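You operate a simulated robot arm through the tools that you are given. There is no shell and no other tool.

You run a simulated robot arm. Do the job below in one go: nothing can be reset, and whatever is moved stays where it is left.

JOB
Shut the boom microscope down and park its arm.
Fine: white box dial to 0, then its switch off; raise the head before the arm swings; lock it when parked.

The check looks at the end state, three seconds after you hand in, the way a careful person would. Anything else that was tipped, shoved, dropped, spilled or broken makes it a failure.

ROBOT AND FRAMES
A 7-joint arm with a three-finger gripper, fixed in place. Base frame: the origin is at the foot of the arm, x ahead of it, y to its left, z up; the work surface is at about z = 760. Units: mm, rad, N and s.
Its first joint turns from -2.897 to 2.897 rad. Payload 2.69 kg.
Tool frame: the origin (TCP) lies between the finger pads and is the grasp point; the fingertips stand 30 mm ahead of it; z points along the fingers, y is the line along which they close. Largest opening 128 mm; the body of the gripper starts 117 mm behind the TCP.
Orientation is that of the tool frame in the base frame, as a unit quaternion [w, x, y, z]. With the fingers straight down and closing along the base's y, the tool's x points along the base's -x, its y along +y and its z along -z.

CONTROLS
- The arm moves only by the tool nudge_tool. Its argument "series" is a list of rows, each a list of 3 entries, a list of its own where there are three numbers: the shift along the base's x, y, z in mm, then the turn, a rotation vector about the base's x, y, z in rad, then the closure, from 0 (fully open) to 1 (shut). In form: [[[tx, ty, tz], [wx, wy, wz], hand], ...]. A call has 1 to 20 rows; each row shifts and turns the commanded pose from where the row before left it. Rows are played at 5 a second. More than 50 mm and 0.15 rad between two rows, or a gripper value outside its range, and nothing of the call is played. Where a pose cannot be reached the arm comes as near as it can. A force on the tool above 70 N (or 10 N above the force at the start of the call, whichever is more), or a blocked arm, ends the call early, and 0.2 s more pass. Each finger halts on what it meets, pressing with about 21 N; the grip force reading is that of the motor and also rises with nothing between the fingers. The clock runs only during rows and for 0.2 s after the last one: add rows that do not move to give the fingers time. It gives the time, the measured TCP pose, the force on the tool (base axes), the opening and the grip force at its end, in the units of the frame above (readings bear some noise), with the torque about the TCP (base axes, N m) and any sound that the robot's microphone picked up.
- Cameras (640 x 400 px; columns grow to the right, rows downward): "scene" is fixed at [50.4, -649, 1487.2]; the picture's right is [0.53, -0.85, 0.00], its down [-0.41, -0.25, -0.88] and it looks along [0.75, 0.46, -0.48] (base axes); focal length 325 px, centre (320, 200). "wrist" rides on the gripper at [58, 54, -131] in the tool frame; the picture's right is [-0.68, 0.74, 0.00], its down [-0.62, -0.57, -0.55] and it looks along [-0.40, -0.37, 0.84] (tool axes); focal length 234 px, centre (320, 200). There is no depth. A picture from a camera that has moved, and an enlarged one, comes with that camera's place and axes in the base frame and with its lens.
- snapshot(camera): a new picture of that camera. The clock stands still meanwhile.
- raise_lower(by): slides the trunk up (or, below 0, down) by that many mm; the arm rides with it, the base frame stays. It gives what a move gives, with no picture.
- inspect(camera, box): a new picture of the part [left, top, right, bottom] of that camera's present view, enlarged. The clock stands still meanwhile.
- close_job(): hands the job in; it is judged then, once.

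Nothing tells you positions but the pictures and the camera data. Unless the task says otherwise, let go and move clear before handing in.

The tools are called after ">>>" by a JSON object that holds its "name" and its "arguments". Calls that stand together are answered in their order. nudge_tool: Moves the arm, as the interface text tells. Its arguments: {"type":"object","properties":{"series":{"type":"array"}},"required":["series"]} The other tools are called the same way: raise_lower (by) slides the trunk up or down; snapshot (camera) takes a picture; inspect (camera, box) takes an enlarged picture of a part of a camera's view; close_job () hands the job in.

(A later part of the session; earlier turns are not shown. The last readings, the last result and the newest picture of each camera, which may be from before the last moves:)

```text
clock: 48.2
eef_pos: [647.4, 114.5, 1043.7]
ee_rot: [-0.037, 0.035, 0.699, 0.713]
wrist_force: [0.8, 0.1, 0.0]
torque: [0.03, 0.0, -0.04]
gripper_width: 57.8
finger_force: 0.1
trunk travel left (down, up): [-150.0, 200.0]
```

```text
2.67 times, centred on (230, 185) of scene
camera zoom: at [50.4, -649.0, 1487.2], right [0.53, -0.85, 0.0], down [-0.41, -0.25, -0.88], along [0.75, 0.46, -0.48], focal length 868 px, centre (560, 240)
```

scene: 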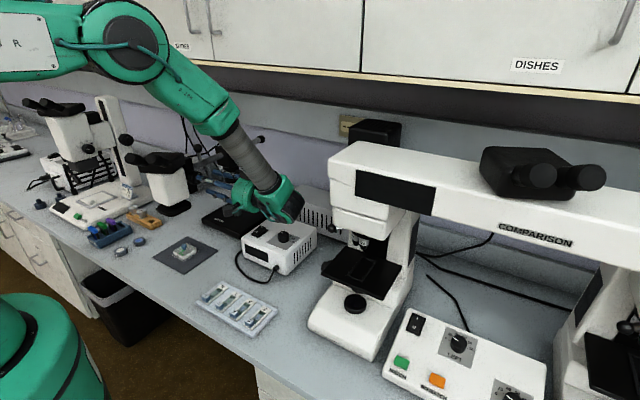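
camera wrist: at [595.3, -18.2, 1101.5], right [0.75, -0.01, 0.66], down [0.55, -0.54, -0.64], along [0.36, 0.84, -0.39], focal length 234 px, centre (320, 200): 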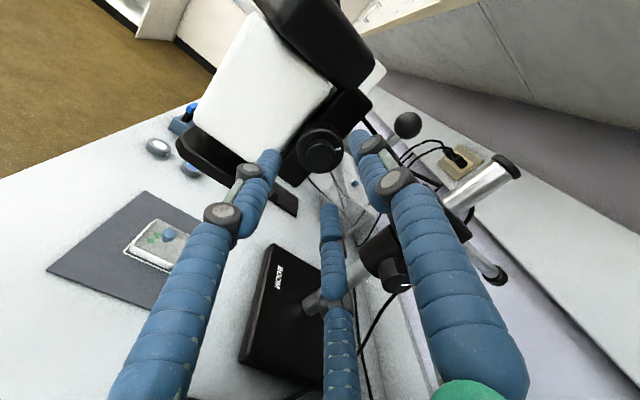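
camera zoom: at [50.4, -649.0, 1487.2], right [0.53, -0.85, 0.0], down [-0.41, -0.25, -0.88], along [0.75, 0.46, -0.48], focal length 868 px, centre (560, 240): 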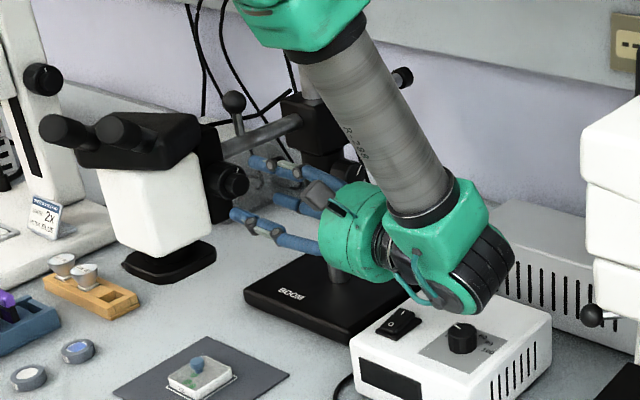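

Good, with plenty of range this way. I'll rotate a bit further, check, then re-grip.

>>> {"name": "nudge_tool", "arguments": {"series": [[[0.5, 0, 0.5], [0, 0.15, 0], 0.55], [[0, 0, 0], [0, 0.15, 0], 0.55], [[0, 0, 0], [0, 0.15, 0], 0.55], [[0, 0, 0], [0, 0.15, 0], 0.55], [[0, 0, 0], [0, 0.15, 0], 0.55], [[0, 0, 0], [0, 0.15, 0], 0.55], [[0, 20, 0], [0, 0, 0], 0.55], [[0, 0, 0], [0, 0, 0], 0.55]]}}

>>> {"name": "inspect", "arguments": {"camera": "wrist", "box": [220, 60, 420, 230]}}

```text
clock: 50.0
eef_pos: [648.6, 133.2, 1045.9]
ee_rot: [-0.336, 0.342, 0.614, 0.627]
wrist_force: [0.8, -0.2, -0.1]
torque: [-0.02, 0.0, -0.03]
gripper_width: 57.6
finger_force: 0.1
trunk travel left (down, up): [-150.0, 200.0]
```

```text
2.35 times, centred on (320, 145) of wrist
camera zoom: at [659.9, 1.7, 1122.4], right [0.98, -0.01, -0.17], down [-0.15, -0.54, -0.83], along [-0.08, 0.84, -0.53], focal length 551 px, centre (320, 329)
```

zoom: 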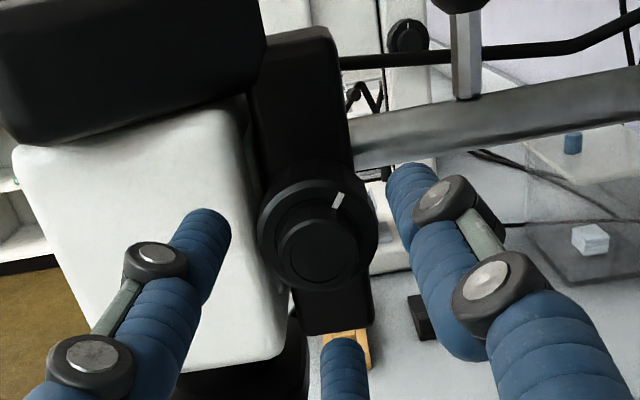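

Perfectly aligned with a clear upright view; the knob's white mark is at about 1 o'clock. Advancing and gripping.

>>> {"name": "nudge_tool", "arguments": {"series": [[[0, 20, 0], [0, 0, 0], 0.55], [[0, 15, -0.5], [0, 0, 0], 0.55], [[0, 0, 0], [0, 0, 0], 0.62], [[0, 0, 0], [0, 0, 0], 0.7], [[0, 0, 0], [0, 0, 0], 0.8], [[0, 0, 0], [0, 0, 0], 0.8]]}}

>>> {"name": "inspect", "arguments": {"camera": "wrist", "box": [220, 60, 420, 230]}}

>>> {"name": "inspect", "arguments": {"camera": "scene", "box": [150, 140, 240, 220]}}

```text
clock: 51.4
eef_pos: [647.2, 167.5, 1044.1]
ee_rot: [-0.337, 0.342, 0.613, 0.627]
wrist_force: [6.5, 2.1, 9.4]
torque: [0.18, -0.01, 0.08]
gripper_width: 43.1
finger_force: 44.4
trunk travel left (down, up): [-150.0, 200.0]
```

```text
2.35 times, centred on (320, 145) of wrist
camera zoom: at [659.4, 35.6, 1121.7], right [0.99, -0.01, -0.17], down [-0.15, -0.54, -0.83], along [-0.08, 0.84, -0.53], focal length 551 px, centre (320, 329)
```

zoom: 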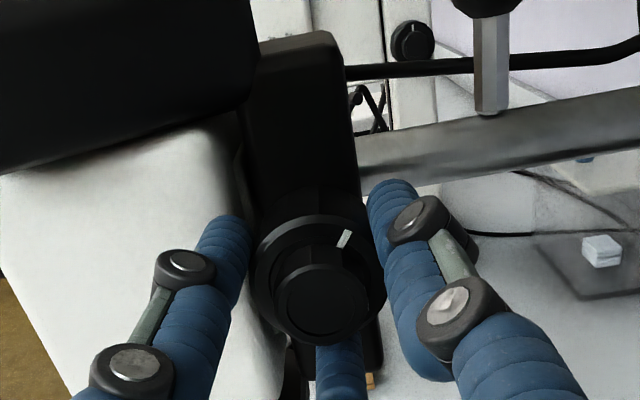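

```text
5.00 times, centred on (195, 180) of scene
camera zoom: at [50.4, -649.0, 1487.2], right [0.53, -0.85, 0.0], down [-0.41, -0.25, -0.88], along [0.75, 0.46, -0.48], focal length 1627 px, centre (945, 300)
```

zoom: 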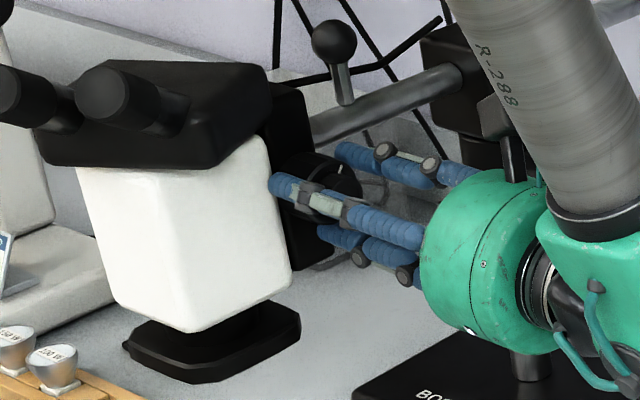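

Gripped. Turning -1.35 rad and checking the head and forces.

>>> {"name": "nudge_tool", "arguments": {"series": [[[0.8, 0, 1], [0, 0, 0], 0.82], [[0, 0, 0], [0, -0.15, 0], 0.82], [[0, 0, 0], [0, -0.15, 0], 0.82], [[0, 0, 0], [0, -0.15, 0], 0.82], [[0, 0, 0], [0, -0.15, 0], 0.82], [[0, 0, 0], [0, -0.15, 0], 0.82], [[0, 0, 0], [0, -0.15, 0], 0.82], [[0, 0, 0], [0, -0.15, 0], 0.82], [[0, 0, 0], [0, -0.15, 0], 0.82], [[0, 0, 0], [0, -0.15, 0], 0.82], [[0, 0, 0], [0, 0, 0], 0.82]]}}

>>> {"name": "inspect", "arguments": {"camera": "wrist", "box": [220, 60, 420, 230]}}

>>> {"name": "inspect", "arguments": {"camera": "scene", "box": [150, 140, 240, 220]}}

```text
clock: 53.8
eef_pos: [648.8, 169.1, 1044.4]
ee_rot: [0.121, -0.125, 0.689, 0.703]
wrist_force: [-20.6, -6.8, -10.6]
torque: [-0.53, 0.65, 0.53]
gripper_width: 42.9
finger_force: 45.5
trunk travel left (down, up): [-150.0, 200.0]
```

```text
2.35 times, centred on (320, 145) of wrist
camera zoom: at [576.4, 37.2, 1073.8], right [0.38, -0.01, 0.92], down [0.78, -0.53, -0.33], along [0.5, 0.84, -0.19], focal length 551 px, centre (320, 329)
```

zoom: 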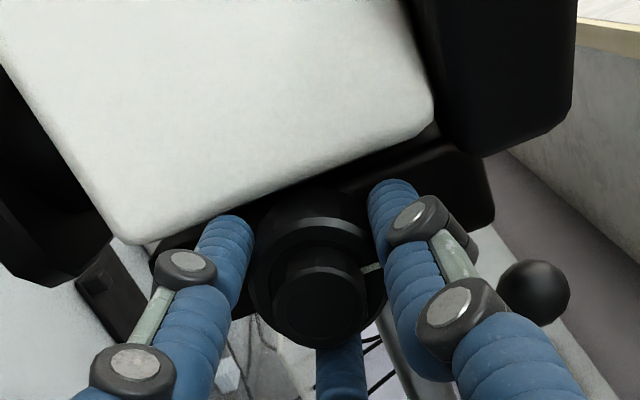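

```text
5.00 times, centred on (195, 180) of scene
camera zoom: at [50.4, -649.0, 1487.2], right [0.53, -0.85, 0.0], down [-0.41, -0.25, -0.88], along [0.75, 0.46, -0.48], focal length 1627 px, centre (945, 300)
```

zoom: 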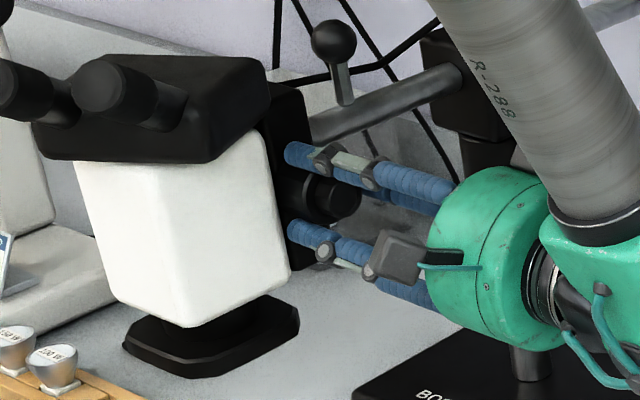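

The head rose further, but the knob slipped somewhat in the grip; perhaps it's nearing its stop. I'll turn a bit more and compare.

>>> {"name": "nudge_tool", "arguments": {"series": [[[-1, 0, -0.5], [0, 0, 0], 0.9], [[0, 0, 0], [0, -0.12, 0], 0.9], [[0, 0, 0], [0, -0.12, 0], 0.9], [[0, 0, 0], [0, -0.12, 0], 0.9], [[0, 0, 0], [0, -0.12, 0], 0.9], [[0, 0, 0], [0, 0, 0], 0.9]]}}

>>> {"name": "inspect", "arguments": {"camera": "wrist", "box": [220, 60, 420, 230]}}

>>> {"name": "inspect", "arguments": {"camera": "scene", "box": [150, 140, 240, 220]}}

```text
clock: 55.2
eef_pos: [649.0, 168.5, 1043.8]
ee_rot: [0.282, -0.288, 0.641, 0.653]
wrist_force: [1.7, 3.8, -1.9]
torque: [-0.25, 0.61, -0.01]
gripper_width: 43.1
finger_force: 45.2
trunk travel left (down, up): [-150.0, 200.0]
```

```text
2.35 times, centred on (320, 145) of wrist
camera zoom: at [571.8, 37.3, 1037.1], right [-0.09, -0.01, 1.0], down [0.84, -0.54, 0.07], along [0.53, 0.84, 0.06], focal length 551 px, centre (320, 329)
```

zoom: 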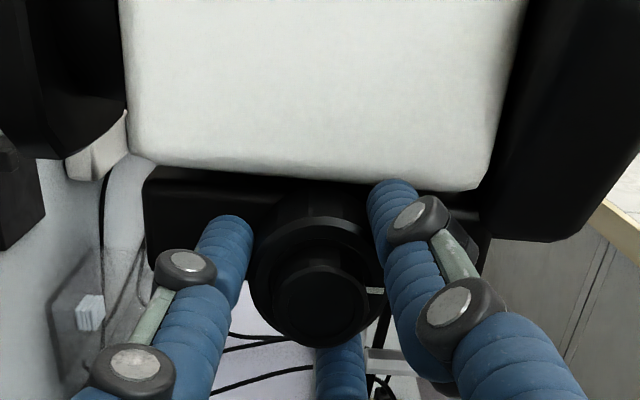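

```text
5.00 times, centred on (195, 180) of scene
camera zoom: at [50.4, -649.0, 1487.2], right [0.53, -0.85, 0.0], down [-0.41, -0.25, -0.88], along [0.75, 0.46, -0.48], focal length 1627 px, centre (945, 300)
```

zoom: 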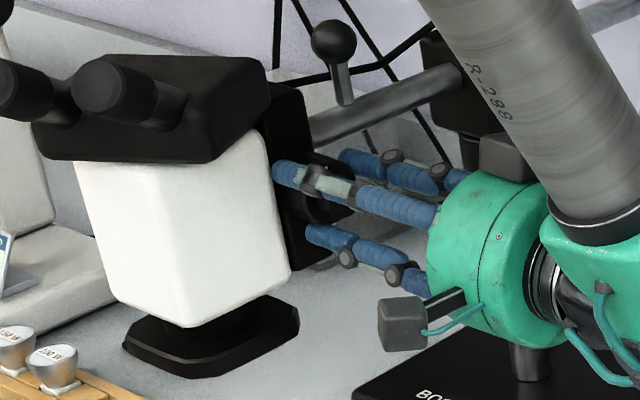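

The head no longer moves while the knob slips at a firm torque, so it is at its upper stop, about 8–10 mm up. Releasing, retreating and checking; then I'll go look at the LOCK knob.

>>> {"name": "nudge_tool", "arguments": {"series": [[[0, 0, 0], [0, 0, 0], 0.55], [[0, 0, 0], [0, 0, 0], 0.5], [[0, -30, 0], [0, 0, 0], 0.5], [[0, -30, 0], [0, 0, 0], 0.5], [[0, 0, 0], [0, 0.15, 0], 0.5], [[0, 0, 0], [0, 0.15, 0], 0.5], [[0, 0, 0], [0, 0.15, 0], 0.5], [[0, 0, 0], [0, 0.15, 0], 0.5], [[0, 0, 0], [0, 0.15, 0], 0.5], [[0, 0, 0], [0, 0.15, 0], 0.5], [[0, 0, 0], [0, 0.15, 0], 0.5], [[0, 0, 0], [0, 0.15, 0], 0.5], [[0, 0, 0], [0, 0.15, 0], 0.5], [[0, 0, 0], [0, 0.15, 0], 0.5], [[0, 0, 0], [0, 0.15, 0], 0.5], [[0, 0, 0], [0, 0, 0], 0.5]]}}

>>> {"name": "snapshot", "arguments": {"camera": "wrist"}}

>>> {"name": "inspect", "arguments": {"camera": "scene", "box": [150, 140, 240, 220]}}

```text
clock: 58.6
eef_pos: [647.6, 108.7, 1043.9]
ee_rot: [-0.28, 0.285, 0.641, 0.655]
wrist_force: [0.1, -0.2, -0.8]
torque: [0.01, -0.03, -0.02]
gripper_width: 64.0
finger_force: 0.1
trunk travel left (down, up): [-150.0, 200.0]
```

```text
taken
camera wrist: at [646.2, -23.3, 1122.1], right [1.0, -0.01, 0.0], down [0.0, -0.54, -0.84], along [0.01, 0.84, -0.54], focal length 234 px, centre (320, 200)
```

wrist: 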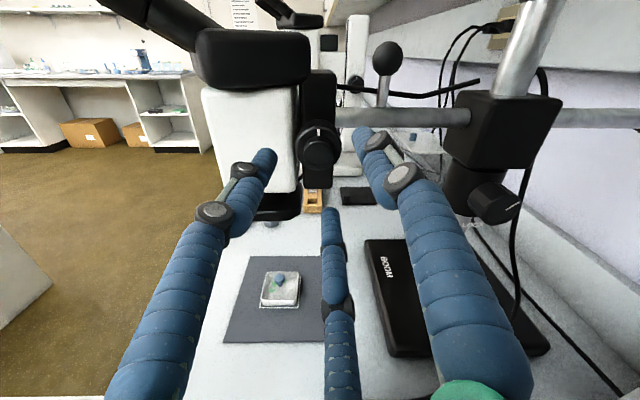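

```text
5.00 times, centred on (195, 180) of scene
camera zoom: at [50.4, -649.0, 1487.2], right [0.53, -0.85, 0.0], down [-0.41, -0.25, -0.88], along [0.75, 0.46, -0.48], focal length 1627 px, centre (945, 300)
```

zoom: 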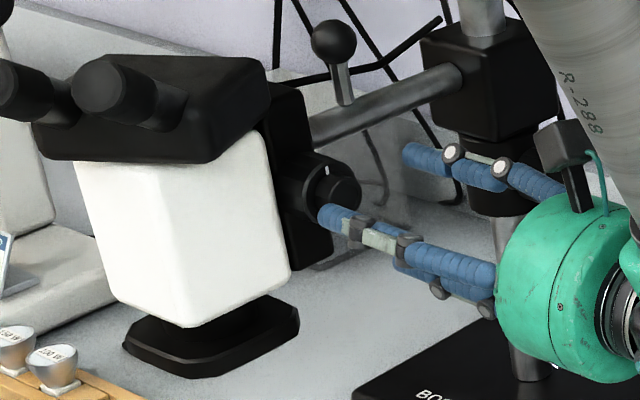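

Lovely straight-on view now. Zooming on the focus knob and LOCK knob.

>>> {"name": "inspect", "arguments": {"camera": "wrist", "box": [430, 70, 580, 260]}}

>>> {"name": "inspect", "arguments": {"camera": "wrist", "box": [260, 60, 400, 200]}}

```text
2.11 times, centred on (505, 165) of wrist
camera zoom: at [646.2, -23.3, 1122.1], right [1.0, -0.01, 0.0], down [0.0, -0.54, -0.84], along [0.01, 0.84, -0.54], focal length 493 px, centre (-70, 274)
```

zoom: 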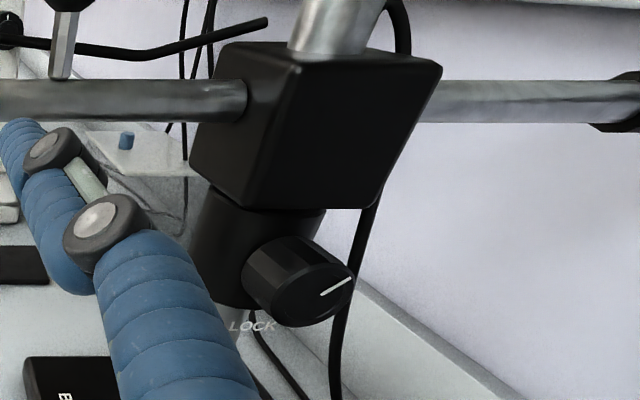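

```text
2.86 times, centred on (330, 130) of wrist
camera zoom: at [646.2, -23.3, 1122.1], right [1.0, -0.01, 0.0], down [0.0, -0.54, -0.84], along [0.01, 0.84, -0.54], focal length 669 px, centre (291, 400)
```

zoom: 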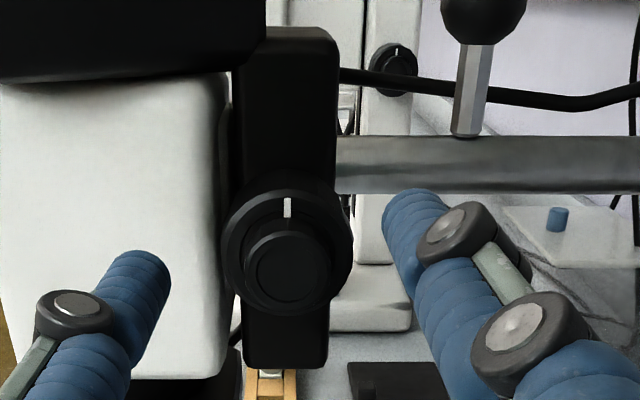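

The focus-knob mark now sits at the top, and the LOCK knob is below the collar block. First I'll test whether the arm is free: close the fingers and gently push the boom bar at x ≈ 715, z ≈ 1058 from the -y side.

>>> {"name": "nudge_tool", "arguments": {"series": [[[35, 0, 7], [0, 0, 0], 0.8], [[33, 0, 8], [0, 0, 0], 1.0], [[0, 0, 0], [0, 0, 0], 1.0], [[0, 40, 0], [0, 0, 0], 1.0], [[0, 35, 0], [0, 0, 0], 1.0], [[0, 0, 0], [0, 0, 0], 1.0]]}}

>>> {"name": "snapshot", "arguments": {"camera": "wrist"}}

>>> {"name": "inspect", "arguments": {"camera": "scene", "box": [130, 110, 330, 260]}}

```text
clock: 60.0
eef_pos: [716.0, 183.5, 1059.1]
ee_rot: [-0.28, 0.284, 0.641, 0.655]
wrist_force: [-0.3, 1.0, 0.2]
torque: [-0.01, 0.02, -0.01]
gripper_width: 2.4
finger_force: 20.8
trunk travel left (down, up): [-150.0, 200.0]
```

```text
taken
camera wrist: at [714.0, 52.1, 1138.0], right [1.0, -0.01, 0.01], down [0.0, -0.54, -0.84], along [0.02, 0.84, -0.54], focal length 234 px, centre (320, 200)
```

wrist: 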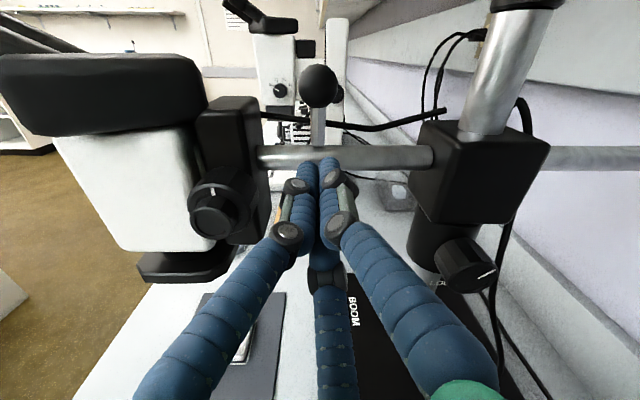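

```text
2.67 times, centred on (230, 185) of scene
camera zoom: at [50.4, -649.0, 1487.2], right [0.53, -0.85, 0.0], down [-0.41, -0.25, -0.88], along [0.75, 0.46, -0.48], focal length 868 px, centre (560, 240)
```

zoom: 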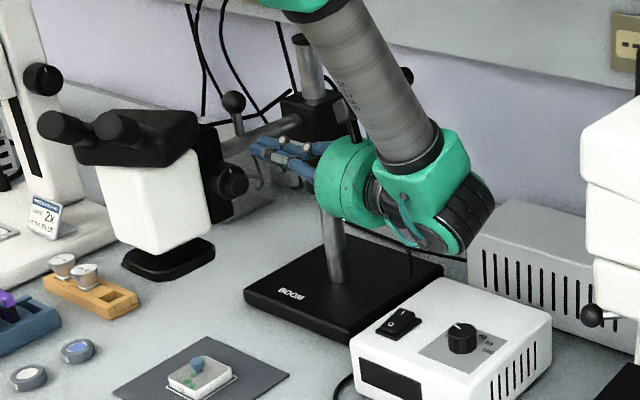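

Fingertips just below/in front of the bar. Pushing in small steps.

>>> {"name": "nudge_tool", "arguments": {"series": [[[0, 8, 0], [0, 0, 0], 1.0], [[0, 4, 0], [0, 0, 0], 1.0], [[0, 3, 0], [0, 0, 0], 1.0], [[0, 0, 0], [0, 0, 0], 1.0]]}}

>>> {"name": "nudge_tool", "arguments": {"series": [[[0, 3, 0], [0, 0, 0], 1.0], [[0, 0, 0], [0, 0, 0], 1.0]]}}

>>> {"name": "nudge_tool", "arguments": {"series": [[[0, 2, 0], [0, 0, 0], 1.0], [[0, 0, 0], [0, 0, 0], 1.0]]}}

>>> {"name": "snapshot", "arguments": {"camera": "wrist"}}

```text
clock: 61.0
eef_pos: [717.0, 198.6, 1059.9]
ee_rot: [-0.281, 0.283, 0.642, 0.655]
wrist_force: [-0.6, 0.5, -0.4]
torque: [0.01, 0.03, 0.01]
gripper_width: 2.0
finger_force: 21.5
trunk travel left (down, up): [-150.0, 200.0]
```

```text
clock: 61.6
eef_pos: [715.8, 201.6, 1059.7]
ee_rot: [-0.28, 0.284, 0.641, 0.655]
wrist_force: [-0.3, 0.5, -0.5]
torque: [0.03, 0.01, -0.04]
gripper_width: 2.2
finger_force: 20.7
trunk travel left (down, up): [-150.0, 200.0]
```

```text
clock: 62.2
eef_pos: [716.4, 203.1, 1060.1]
ee_rot: [-0.28, 0.284, 0.641, 0.656]
wrist_force: [-0.1, -9.0, -0.8]
torque: [-0.01, -0.03, 0.15]
gripper_width: 1.9
finger_force: 21.2
trunk travel left (down, up): [-150.0, 200.0]
```

```text
taken
camera wrist: at [713.9, 70.8, 1138.2], right [1.0, -0.01, 0.01], down [0.0, -0.54, -0.84], along [0.02, 0.84, -0.54], focal length 234 px, centre (320, 200)
```

wrist: 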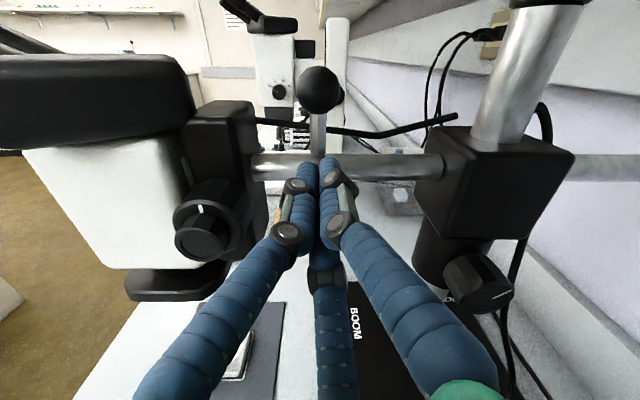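

Contact at 9 N. A little more push tells whether it yields.

>>> {"name": "nudge_tool", "arguments": {"series": [[[0, 2, 0], [0, 0, 0], 1.0], [[0, 0, 0], [0, 0, 0], 1.0]]}}

>>> {"name": "nudge_tool", "arguments": {"series": [[[0, 2, 0], [0, 0, 0], 1.0], [[0, 0, 0], [0, 0, 0], 1.0]]}}

>>> {"name": "snapshot", "arguments": {"camera": "wrist"}}

```text
clock: 62.8
eef_pos: [716.3, 203.3, 1060.0]
ee_rot: [-0.279, 0.284, 0.64, 0.657]
wrist_force: [-6.3, -31.6, 3.7]
torque: [0.08, 0.14, 0.66]
gripper_width: 2.3
finger_force: 21.2
trunk travel left (down, up): [-150.0, 200.0]
```

```text
clock: 63.4
eef_pos: [715.5, 204.2, 1059.5]
ee_rot: [-0.28, 0.284, 0.641, 0.656]
wrist_force: [-7.3, -60.1, -1.0]
torque: [0.01, -0.2, 0.83]
gripper_width: 6.0
finger_force: 31.5
trunk travel left (down, up): [-150.0, 200.0]
```

```text
taken
camera wrist: at [713.7, 71.9, 1137.8], right [1.0, -0.02, 0.01], down [0.0, -0.53, -0.85], along [0.02, 0.85, -0.53], focal length 234 px, centre (320, 200)
```

wrist: 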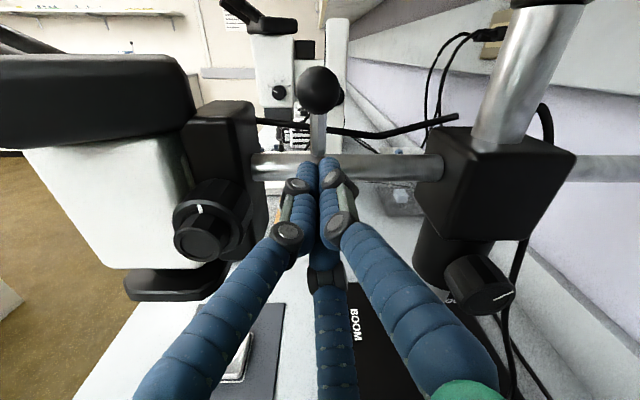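

At 60 N it does not yield, so the arm is locked. I'll back off, and go to the LOCK knob (about x 841, z 988, face y ≈ 176).

>>> {"name": "nudge_tool", "arguments": {"series": [[[0, -10, 0], [0, 0, 0], 1.0], [[0, -35, 0], [0, 0, 0], 1.0], [[0, -40, 0], [0, 0, 0], 0.8], [[30, 0, -20], [0, 0, 0], 0.5], [[30, 0, -20], [0, 0, 0], 0.5], [[30, 0, -20], [0, 0, 0], 0.5], [[30, 0, -10], [0, 0, 0], 0.5], [[0, 0, 0], [0, 0, 0], 0.5]]}}

>>> {"name": "snapshot", "arguments": {"camera": "wrist"}}

>>> {"name": "snapshot", "arguments": {"camera": "scene"}}

```text
clock: 65.2
eef_pos: [837.3, 123.5, 988.7]
ee_rot: [-0.28, 0.285, 0.641, 0.655]
wrist_force: [0.3, -0.2, 0.2]
torque: [0.04, 0.02, 0.0]
gripper_width: 63.8
finger_force: 0.1
trunk travel left (down, up): [-150.0, 200.0]
```

```text
taken
camera wrist: at [834.8, -8.3, 1068.3], right [1.0, -0.01, 0.01], down [0.0, -0.54, -0.84], along [0.02, 0.84, -0.54], focal length 234 px, centre (320, 200)
```

wrist: 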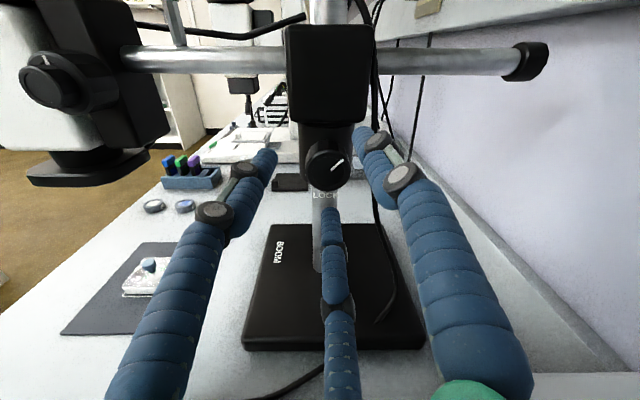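

```text
taken
```

scene: 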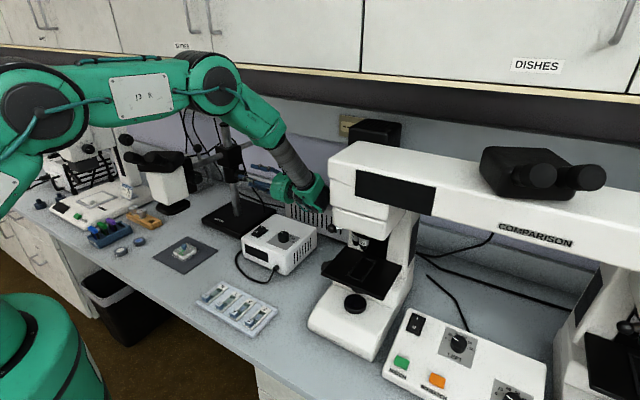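

>>> {"name": "inspect", "arguments": {"camera": "wrist", "box": [260, 100, 400, 220]}}

>>> {"name": "inspect", "arguments": {"camera": "scene", "box": [230, 130, 370, 260]}}

```text
3.33 times, centred on (330, 160) of wrist
camera zoom: at [834.8, -8.3, 1068.3], right [1.0, -0.01, 0.01], down [0.0, -0.54, -0.84], along [0.02, 0.84, -0.54], focal length 781 px, centre (287, 333)
```

zoom: 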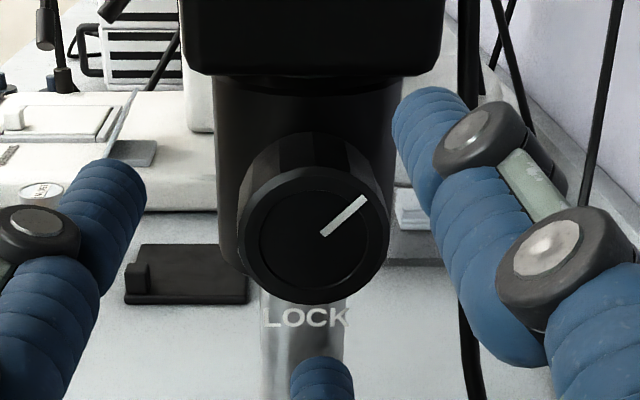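

```text
3.08 times, centred on (300, 195) of scene
camera zoom: at [50.4, -649.0, 1487.2], right [0.53, -0.85, 0.0], down [-0.41, -0.25, -0.88], along [0.75, 0.46, -0.48], focal length 1001 px, centre (382, 215)
```

zoom: 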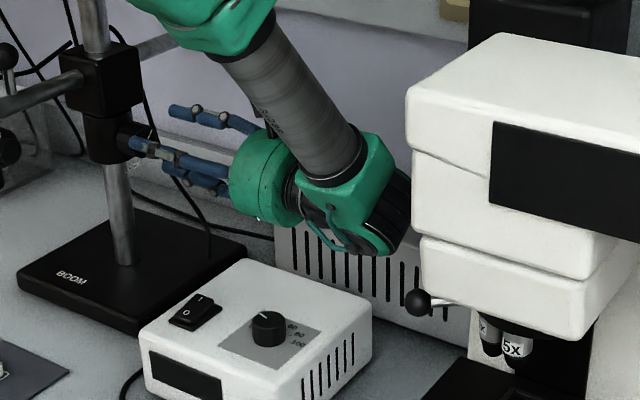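

The LOCK knob is clear: axis ≈ (846, 982), face at y ≈ 178, pointer at about 1:30. I'll align, advance and grip it.

>>> {"name": "nudge_tool", "arguments": {"series": [[[9, 10, -6], [0, 0, 0], 0.55], [[0, 10, 0], [0, 0, 0], 0.58], [[0, 0, 0], [0, 0, 0], 0.58]]}}

>>> {"name": "inspect", "arguments": {"camera": "wrist", "box": [220, 60, 420, 230]}}

>>> {"name": "inspect", "arguments": {"camera": "scene", "box": [200, 120, 300, 220]}}

```text
clock: 66.0
eef_pos: [845.4, 142.9, 983.5]
ee_rot: [-0.28, 0.284, 0.642, 0.655]
wrist_force: [-0.1, 0.0, -1.4]
torque: [0.01, 0.05, 0.05]
gripper_width: 53.9
finger_force: 0.0
trunk travel left (down, up): [-150.0, 200.0]
```

```text
2.35 times, centred on (320, 145) of wrist
camera zoom: at [842.9, 11.3, 1061.6], right [1.0, -0.01, 0.01], down [0.0, -0.54, -0.84], along [0.02, 0.84, -0.54], focal length 551 px, centre (320, 329)
```

zoom: 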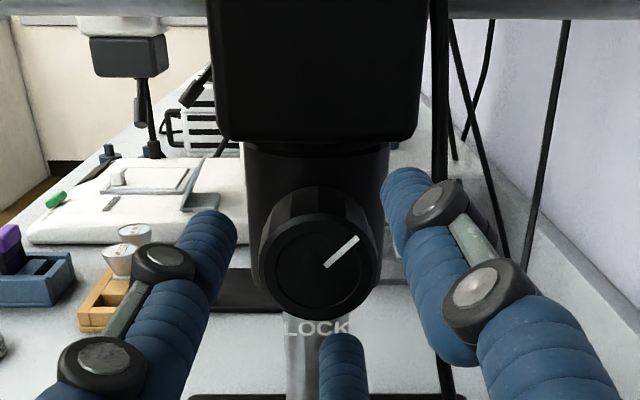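

```text
4.00 times, centred on (250, 170) of scene
camera zoom: at [50.4, -649.0, 1487.2], right [0.53, -0.85, 0.0], down [-0.41, -0.25, -0.88], along [0.75, 0.46, -0.48], focal length 1302 px, centre (600, 320)
```

zoom: 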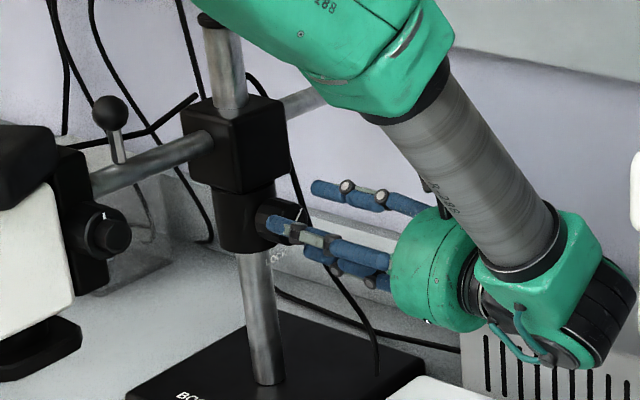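

Nearly aligned; lowering 3 mm, advancing 21 mm and gripping.

>>> {"name": "nudge_tool", "arguments": {"series": [[[0, 0, -3], [0, 0, 0], 0.58], [[0, 12, 0], [0, 0, 0], 0.58], [[0, 9, 0], [0, 0, 0], 0.58], [[0, 0, 0], [0, 0, 0], 0.66], [[0, 0, 0], [0, 0, 0], 0.74], [[0, 0, 0], [0, 0, 0], 0.84], [[0, 0, 0], [0, 0, 0], 0.84]]}}

>>> {"name": "inspect", "arguments": {"camera": "wrist", "box": [220, 60, 420, 230]}}

```text
clock: 67.6
eef_pos: [845.6, 164.1, 977.6]
ee_rot: [-0.282, 0.286, 0.641, 0.654]
wrist_force: [4.8, -1.0, -32.3]
torque: [-0.96, 0.07, -0.17]
gripper_width: 42.4
finger_force: 16.6
trunk travel left (down, up): [-150.0, 200.0]
```

```text
2.35 times, centred on (320, 145) of wrist
camera zoom: at [843.2, 32.5, 1056.0], right [1.0, -0.01, 0.0], down [-0.01, -0.54, -0.84], along [0.01, 0.84, -0.54], focal length 551 px, centre (320, 329)
```

zoom: 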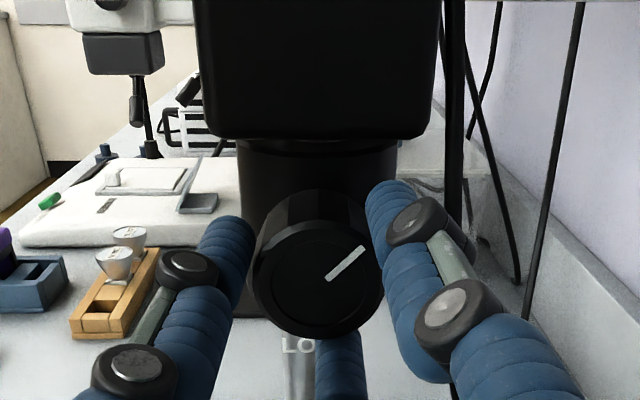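

The side force says the knob is still a few mm lower; relieving that.

>>> {"name": "nudge_tool", "arguments": {"series": [[[-0.5, 0, -3], [0, 0, 0], 0.84], [[0, 0, -1], [0, 0, 0], 0.84], [[0, 0, 0], [0, 0, 0], 0.84]]}}

```text
clock: 68.4
eef_pos: [844.2, 163.4, 977.4]
ee_rot: [-0.28, 0.284, 0.641, 0.655]
wrist_force: [-0.1, 4.3, -7.8]
torque: [-0.24, -0.07, -0.01]
gripper_width: 41.7
finger_force: 15.9
trunk travel left (down, up): [-150.0, 200.0]
```

Good grip with low force. Turning counter-clockwise (as seen from its face) to loosen.

>>> {"name": "nudge_tool", "arguments": {"series": [[[0, 0, -0.5], [0, -0.12, 0], 0.9], [[0, 0, 0], [0, -0.15, 0], 0.9], [[0, 0, 0], [0, -0.15, 0], 0.9], [[0, 0, 0], [0, -0.15, 0], 0.9], [[0, 0, 0], [0, -0.15, 0], 0.9], [[0, 0, 0], [0, 0, 0], 0.9]]}}

>>> {"name": "inspect", "arguments": {"camera": "wrist", "box": [220, 60, 420, 230]}}

>>> {"name": "inspect", "arguments": {"camera": "scene", "box": [200, 120, 300, 220]}}

```text
clock: 69.8
eef_pos: [844.5, 163.1, 977.7]
ee_rot: [-0.035, 0.035, 0.698, 0.714]
wrist_force: [7.7, 18.5, 1.9]
torque: [0.03, -0.01, -0.43]
gripper_width: 40.9
finger_force: 44.8
trunk travel left (down, up): [-150.0, 200.0]
```

```text
2.35 times, centred on (320, 145) of wrist
camera zoom: at [792.2, 32.2, 1033.9], right [0.75, -0.01, 0.67], down [0.56, -0.54, -0.63], along [0.37, 0.84, -0.39], focal length 551 px, centre (320, 329)
```

zoom: 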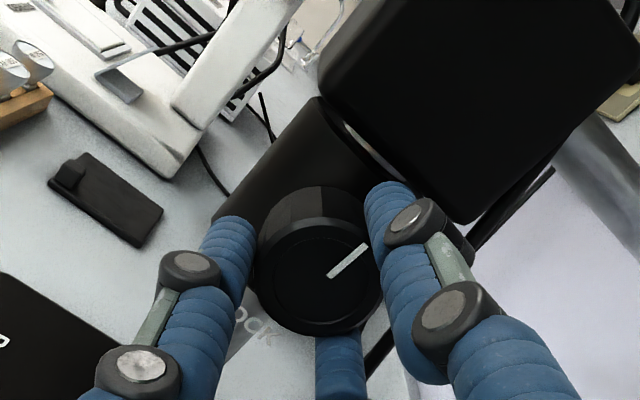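

```text
4.00 times, centred on (250, 170) of scene
camera zoom: at [50.4, -649.0, 1487.2], right [0.53, -0.85, 0.0], down [-0.41, -0.25, -0.88], along [0.75, 0.46, -0.48], focal length 1302 px, centre (600, 320)
```

zoom: 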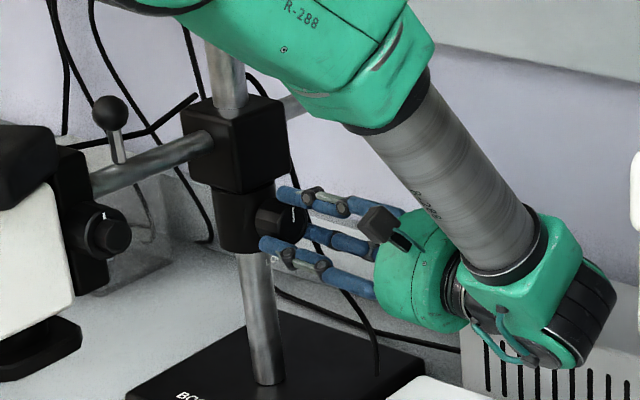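

The knob turned along with little torque. Continuing.

>>> {"name": "nudge_tool", "arguments": {"series": [[[0, -1, 0], [0, -0.15, 0], 0.9], [[0, 0, 0], [0, -0.15, 0], 0.9], [[0, 0, 0], [0, -0.15, 0], 0.9], [[0, 0, 0], [0, -0.15, 0], 0.9], [[0, 0, 0], [0, -0.15, 0], 0.9], [[0, 0, 0], [0, -0.15, 0], 0.9], [[0, 0, 0], [0, 0, 0], 0.9]]}}

>>> {"name": "inspect", "arguments": {"camera": "wrist", "box": [220, 60, 420, 230]}}

```text
clock: 71.4
eef_pos: [844.5, 163.4, 977.0]
ee_rot: [0.272, -0.279, 0.645, 0.657]
wrist_force: [26.8, 29.4, 11.7]
torque: [-0.12, 0.5, -0.75]
gripper_width: 40.8
finger_force: 45.0
trunk travel left (down, up): [-150.0, 200.0]
```

```text
2.35 times, centred on (320, 145) of wrist
camera zoom: at [768.4, 31.3, 971.4], right [-0.06, -0.01, 1.0], down [0.84, -0.54, 0.04], along [0.53, 0.84, 0.04], focal length 551 px, centre (320, 329)
```

zoom: 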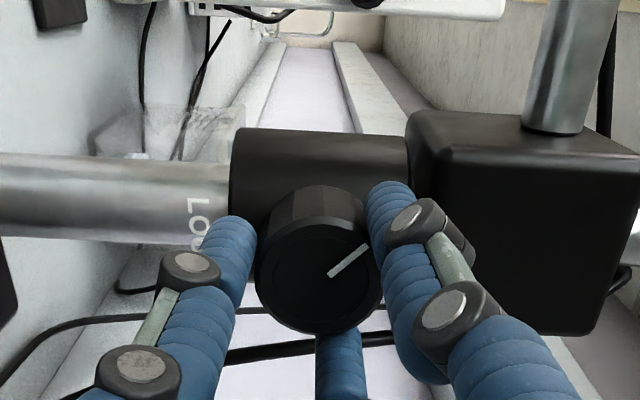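

About 90° turned and the torque has risen, so it is probably at its open stop. Releasing and backing off; then testing the boom again.

>>> {"name": "nudge_tool", "arguments": {"series": [[[0, 0, 0], [0, 0, 0], 0.6], [[0, 0, 0], [0, 0, 0], 0.55], [[0, -25, 0], [0, 0, 0], 0.55], [[0, -25, 0], [0, 0.15, 0], 0.55], [[0, 0, 0], [0, 0.15, 0], 0.55], [[0, 0, 0], [0, 0.15, 0], 0.55], [[0, 0, 0], [0, 0.15, 0], 0.55], [[0, 0, 0], [0, 0.15, 0], 0.55], [[0, 0, 0], [0, 0.15, 0], 0.55], [[0, 0, 0], [0, 0.15, 0], 0.55], [[0, 0, 0], [0, 0.15, 0], 0.55], [[0, 0, 0], [0, 0.15, 0], 0.55], [[0, 0, 0], [0, 0.15, 0], 0.55], [[0, 0, 0], [0, 0, 0], 0.55]]}}

>>> {"name": "snapshot", "arguments": {"camera": "wrist"}}

>>> {"name": "inspect", "arguments": {"camera": "wrist", "box": [260, 100, 400, 220]}}

```text
clock: 74.4
eef_pos: [845.9, 113.3, 975.9]
ee_rot: [-0.241, 0.245, 0.657, 0.671]
wrist_force: [0.5, 0.5, -0.1]
torque: [-0.01, 0.0, -0.02]
gripper_width: 57.7
finger_force: 0.0
trunk travel left (down, up): [-150.0, 200.0]
```

```text
taken
camera wrist: at [833.8, -19.0, 1053.4], right [0.99, -0.01, 0.12], down [0.1, -0.54, -0.84], along [0.08, 0.84, -0.53], focal length 234 px, centre (320, 200)
```

wrist: 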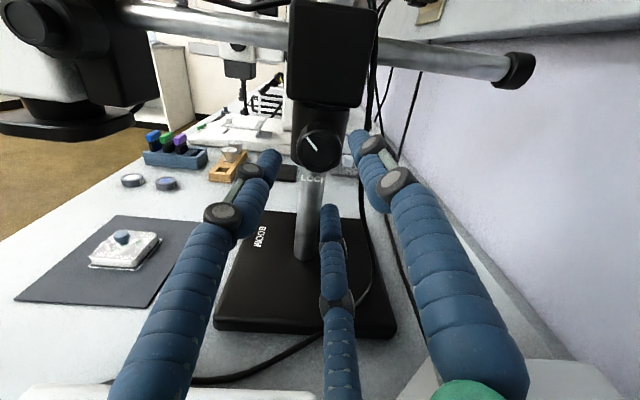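

```text
3.33 times, centred on (330, 160) of wrist
camera zoom: at [833.8, -19.0, 1053.4], right [0.99, -0.01, 0.12], down [0.1, -0.54, -0.84], along [0.08, 0.84, -0.53], focal length 781 px, centre (287, 333)
```

zoom: 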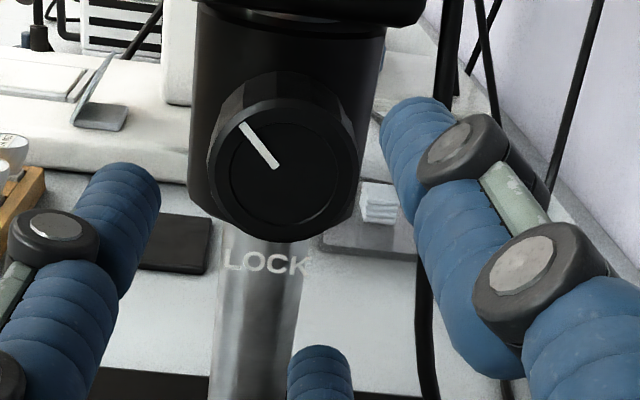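

The pointer moved from 1:30 to 10:30. Testing the boom again at the same place with closed fingers.

>>> {"name": "nudge_tool", "arguments": {"series": [[[-35, 0, 25], [0, 0, 0], 0.8], [[-35, 0, 25], [0, 0, 0], 1.0], [[-35, 0, 25], [0, 0, 0], 1.0], [[-25, 0, 8], [0, 0, 0], 1.0], [[0, 40, 0], [0, 0, 0], 1.0], [[0, 40, 0], [0, 0, 0], 1.0], [[0, 6, 0], [0, 0, 0], 1.0], [[0, 0, 0], [0, 0, 0], 1.0]]}}

>>> {"name": "nudge_tool", "arguments": {"series": [[[0, 3, 0], [0, 0, 0], 1.0], [[0, 3, 0], [0, 0, 0], 1.0], [[0, 0, 0], [0, 0, 0], 1.0]]}}

>>> {"name": "snapshot", "arguments": {"camera": "wrist"}}

```text
clock: 76.2
eef_pos: [714.1, 198.1, 1059.4]
ee_rot: [-0.24, 0.246, 0.657, 0.671]
wrist_force: [-0.1, 0.7, 0.4]
torque: [0.01, -0.04, -0.02]
gripper_width: 2.4
finger_force: 21.0
trunk travel left (down, up): [-150.0, 200.0]
```

```text
clock: 77.0
eef_pos: [715.0, 204.6, 1059.0]
ee_rot: [-0.242, 0.245, 0.657, 0.671]
wrist_force: [1.2, -1.1, 0.7]
torque: [0.02, 0.0, 0.02]
gripper_width: 2.2
finger_force: 21.5
trunk travel left (down, up): [-150.0, 200.0]
```

```text
taken
camera wrist: at [703.1, 73.0, 1136.2], right [0.99, -0.01, 0.13], down [0.1, -0.54, -0.84], along [0.08, 0.84, -0.53], focal length 234 px, centre (320, 200)
```

wrist: 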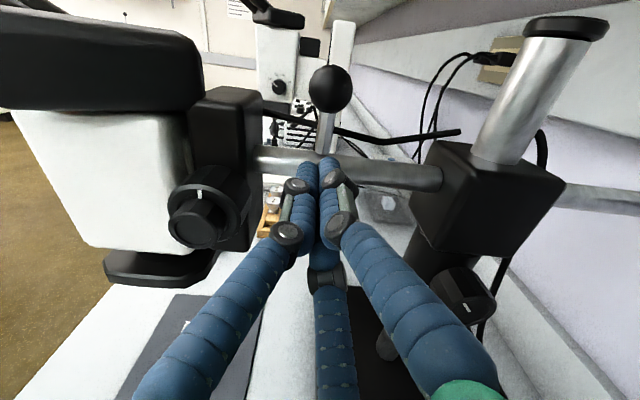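

The bar now yields (only 1 N where it was 31 N before). Quick look at the lock knob, then swing.

>>> {"name": "inspect", "arguments": {"camera": "wrist", "box": [380, 100, 580, 350]}}

>>> {"name": "inspect", "arguments": {"camera": "scene", "box": [130, 110, 330, 260]}}

```text
1.60 times, centred on (480, 225) of wrist
camera zoom: at [703.1, 73.0, 1136.2], right [0.99, -0.01, 0.13], down [0.1, -0.54, -0.84], along [0.08, 0.84, -0.53], focal length 375 px, centre (64, 160)
```

zoom: 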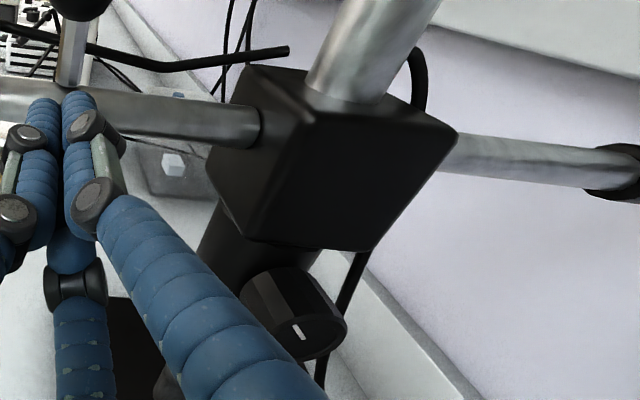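

```text
2.67 times, centred on (230, 185) of scene
camera zoom: at [50.4, -649.0, 1487.2], right [0.53, -0.85, 0.0], down [-0.41, -0.25, -0.88], along [0.75, 0.46, -0.48], focal length 868 px, centre (560, 240)
```

zoom: 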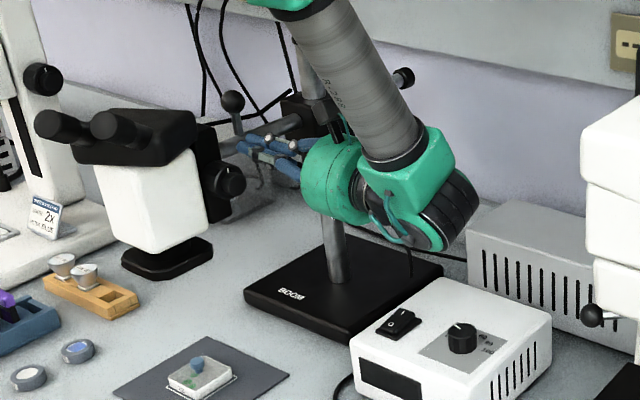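

The arm is free. I'll swing it clockwise (toward +y) by pushing along the arc around the post, turning the hand with it; first 0.4 rad.

>>> {"name": "nudge_tool", "arguments": {"series": [[[-1.2, 6.7, 0], [0, 0, -0.05], 1.0], [[-1.2, 6.7, 0], [0, 0, -0.05], 1.0], [[-1.2, 6.65, 0], [0, 0, -0.05], 1.0], [[-1.2, 6.65, 0], [0, 0, -0.05], 1.0], [[0.1, 6.75, 0], [0, 0, -0.05], 1.0], [[0.1, 6.75, 0], [0, 0, -0.05], 1.0], [[0.2, 6.75, 0], [0, 0, -0.05], 1.0], [[0.2, 6.75, 0], [0, 0, -0.05], 1.0], [[0, 0, 0], [0, 0, 0], 1.0]]}}

>>> {"name": "snapshot", "arguments": {"camera": "wrist"}}

>>> {"name": "snapshot", "arguments": {"camera": "scene"}}

```text
clock: 79.0
eef_pos: [710.7, 260.2, 1058.7]
ee_rot: [-0.103, 0.37, 0.596, 0.705]
wrist_force: [0.1, 0.5, -0.7]
torque: [0.01, -0.02, -0.02]
gripper_width: 2.2
finger_force: 20.6
trunk travel left (down, up): [-150.0, 200.0]
```

```text
taken
camera wrist: at [648.5, 142.7, 1137.0], right [0.91, -0.4, 0.13], down [-0.12, -0.53, -0.84], along [0.4, 0.75, -0.53], focal length 234 px, centre (320, 200)
```

wrist: 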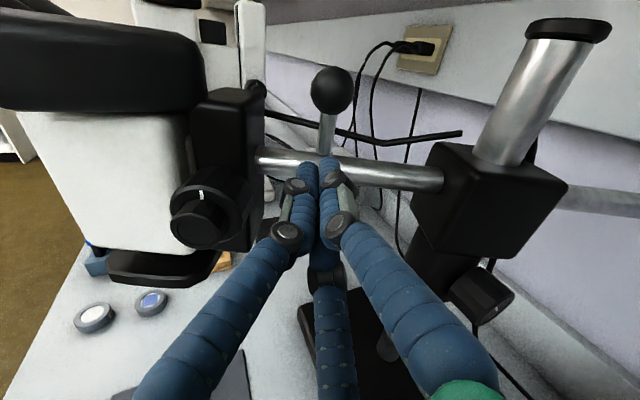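

```text
taken
```

scene: 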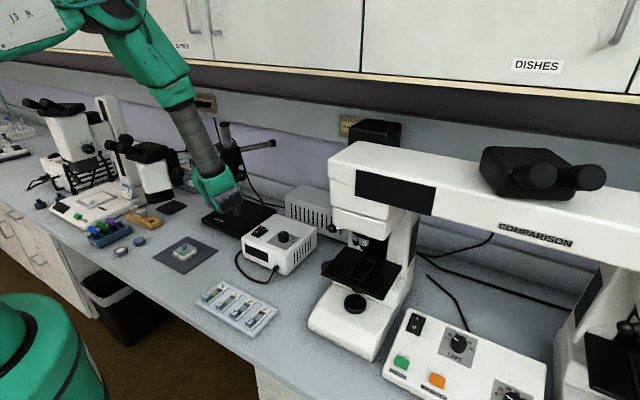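

The boom follows smoothly and the lock knob turns with it. Continuing the swing another 0.6 rad.

>>> {"name": "nudge_tool", "arguments": {"series": [[[1.48, 6.6, 0], [0, 0, -0.05], 1.0], [[1.48, 6.6, 0], [0, 0, -0.05], 1.0], [[1.48, 6.6, 0], [0, 0, -0.05], 1.0], [[1.48, 6.6, 0], [0, 0, -0.05], 1.0], [[2.75, 6.15, 0], [0, 0, -0.05], 1.0], [[2.75, 6.15, 0], [0, 0, -0.05], 1.0], [[2.75, 6.15, 0], [0, 0, -0.05], 1.0], [[2.75, 6.15, 0], [0, 0, -0.05], 1.0], [[3.93, 5.5, 0], [0, 0, -0.05], 1.0], [[3.93, 5.5, 0], [0, 0, -0.05], 1.0], [[3.93, 5.5, 0], [0, 0, -0.05], 1.0], [[3.93, 5.5, 0], [0, 0, -0.05], 1.0], [[0, 0, 0], [0, 0, 0], 1.0]]}}

>>> {"name": "snapshot", "arguments": {"camera": "wrist"}}

>>> {"name": "snapshot", "arguments": {"camera": "scene"}}

```text
clock: 81.8
eef_pos: [739.3, 325.2, 1058.5]
ee_rot: [0.094, 0.517, 0.473, 0.707]
wrist_force: [-0.3, 0.6, -0.9]
torque: [-0.01, -0.01, 0.02]
gripper_width: 2.4
finger_force: 21.3
out of reach, approached as far as the arm can: row 12
trunk travel left (down, up): [-150.0, 200.0]
```

```text
taken
camera wrist: at [625.7, 258.9, 1136.1], right [0.57, -0.81, 0.13], down [-0.38, -0.39, -0.84], along [0.73, 0.43, -0.53], focal length 234 px, centre (320, 200)
```

wrist: 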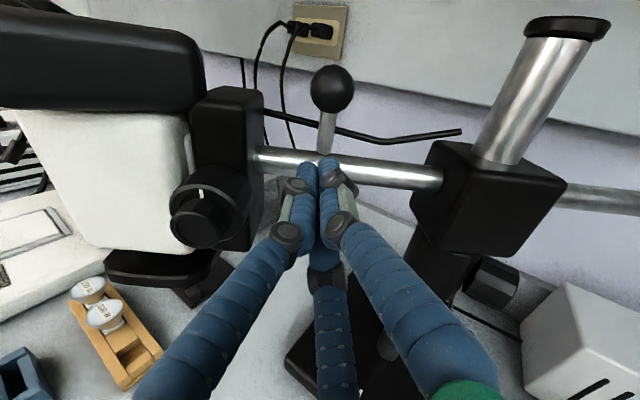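

```text
taken
```

scene: 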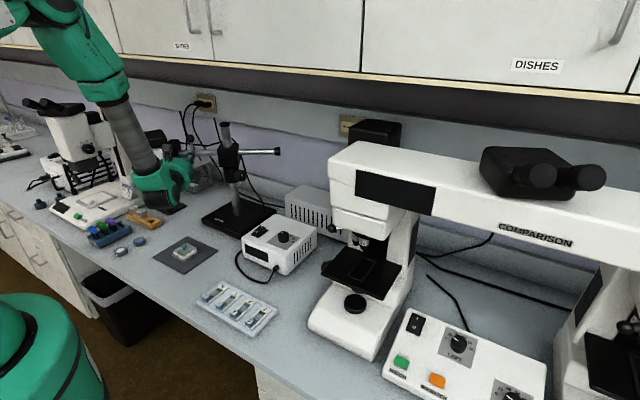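

The arm has swung ~57°; my wrist nears a joint limit. I'll look closely at where the head is relative to the black pad.

>>> {"name": "inspect", "arguments": {"camera": "wrist", "box": [60, 180, 300, 390]}}

>>> {"name": "inspect", "arguments": {"camera": "scene", "box": [120, 100, 300, 240]}}

```text
1.90 times, centred on (180, 285) of wrist
camera zoom: at [625.7, 258.9, 1136.1], right [0.57, -0.81, 0.13], down [-0.38, -0.39, -0.84], along [0.73, 0.43, -0.53], focal length 446 px, centre (587, 38)
```

zoom: 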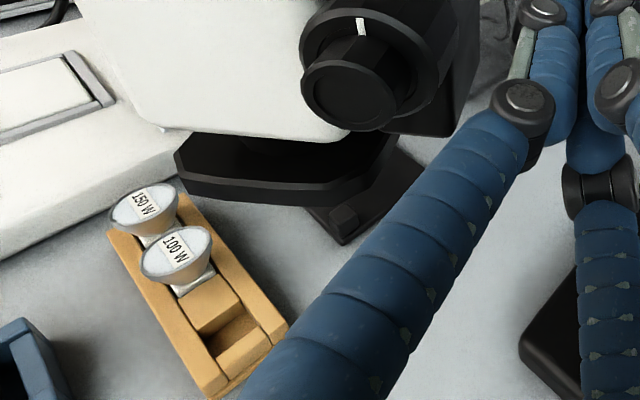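

```text
2.86 times, centred on (210, 170) of scene
camera zoom: at [50.4, -649.0, 1487.2], right [0.53, -0.85, 0.0], down [-0.41, -0.25, -0.88], along [0.75, 0.46, -0.48], focal length 930 px, centre (634, 286)
```

zoom: 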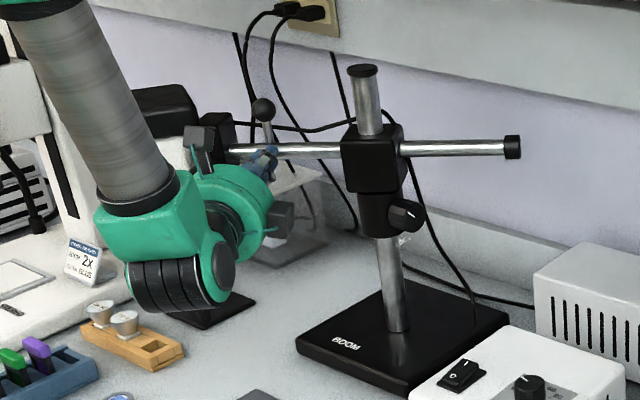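

The pad lies farther out than the head (R ≈ 336 vs 268 mm), so it isn't a landing mark; I'll swing on until the boom is parallel to the wall or meets a stop. Keeping the hand's heading fixed now and following the arc.

>>> {"name": "nudge_tool", "arguments": {"series": [[[5.5, 3.8, 0], [0, 0, 0], 1.0], [[5.5, 3.8, 0], [0, 0, 0], 1.0], [[5.6, 3.9, 0], [0, 0, 0], 1.0], [[6.8, 3.2, 0], [0, 0, 0], 1.0], [[6.8, 3.2, 0], [0, 0, 0], 1.0], [[6.8, 3.1, 0], [0, 0, 0], 1.0], [[0, 0, 0], [0, 0, 0], 1.0]]}}

>>> {"name": "snapshot", "arguments": {"camera": "wrist"}}

>>> {"name": "inspect", "arguments": {"camera": "scene", "box": [100, 80, 320, 240]}}

```text
clock: 83.4
eef_pos: [740.1, 325.6, 1058.7]
ee_rot: [0.093, 0.517, 0.473, 0.707]
wrist_force: [0.2, 0.0, -0.6]
torque: [-0.02, -0.02, 0.01]
gripper_width: 2.4
finger_force: 21.4
out of reach, approached as far as the arm can: row 1, 2, 3, 4, 5, 6
trunk travel left (down, up): [-150.0, 200.0]
```

```text
taken
camera wrist: at [625.7, 258.8, 1136.1], right [0.57, -0.81, 0.13], down [-0.38, -0.39, -0.84], along [0.73, 0.43, -0.53], focal length 234 px, centre (320, 200)
```

wrist: 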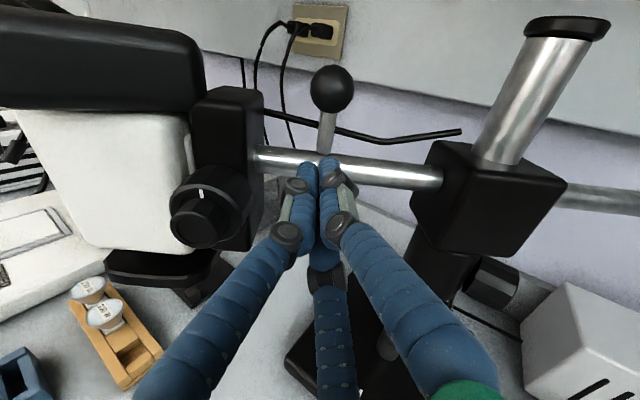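

```text
2.50 times, centred on (210, 160) of scene
camera zoom: at [50.4, -649.0, 1487.2], right [0.53, -0.85, 0.0], down [-0.41, -0.25, -0.88], along [0.75, 0.46, -0.48], focal length 814 px, centre (595, 300)
```

zoom: 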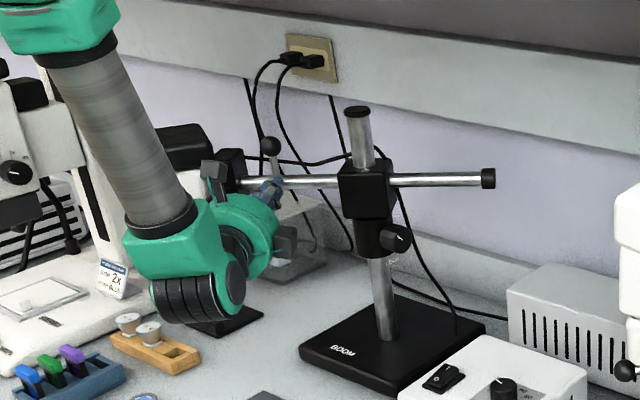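

A joint limit blocks further motion in this hand roll. I'll retreat slightly and roll the hand to free the wrist.

>>> {"name": "nudge_tool", "arguments": {"series": [[[-12, -8, 0], [0, 0, 0], 1.0], [[-13, -9, 0], [0, 0, 0], 1.0], [[0, 0, 0], [-0.107, -0.073, 0], 1.0], [[0, 0, 0], [-0.107, -0.073, 0], 1.0], [[0, 0, 0], [-0.107, -0.073, 0], 1.0], [[0, 0, 0], [-0.107, -0.073, 0], 1.0], [[0, 0, 0], [-0.107, -0.073, 0], 1.0], [[0, 0, 0], [0, 0, 0], 1.0]]}}

```text
clock: 85.2
eef_pos: [738.7, 326.3, 1059.8]
ee_rot: [0.268, 0.377, 0.594, 0.658]
wrist_force: [-0.3, 0.2, 1.0]
torque: [-0.02, -0.03, -0.01]
gripper_width: 2.1
finger_force: 21.3
out of reach, approached as far as the arm can: row 1, 2, 3
trunk travel left (down, up): [-150.0, 200.0]
```

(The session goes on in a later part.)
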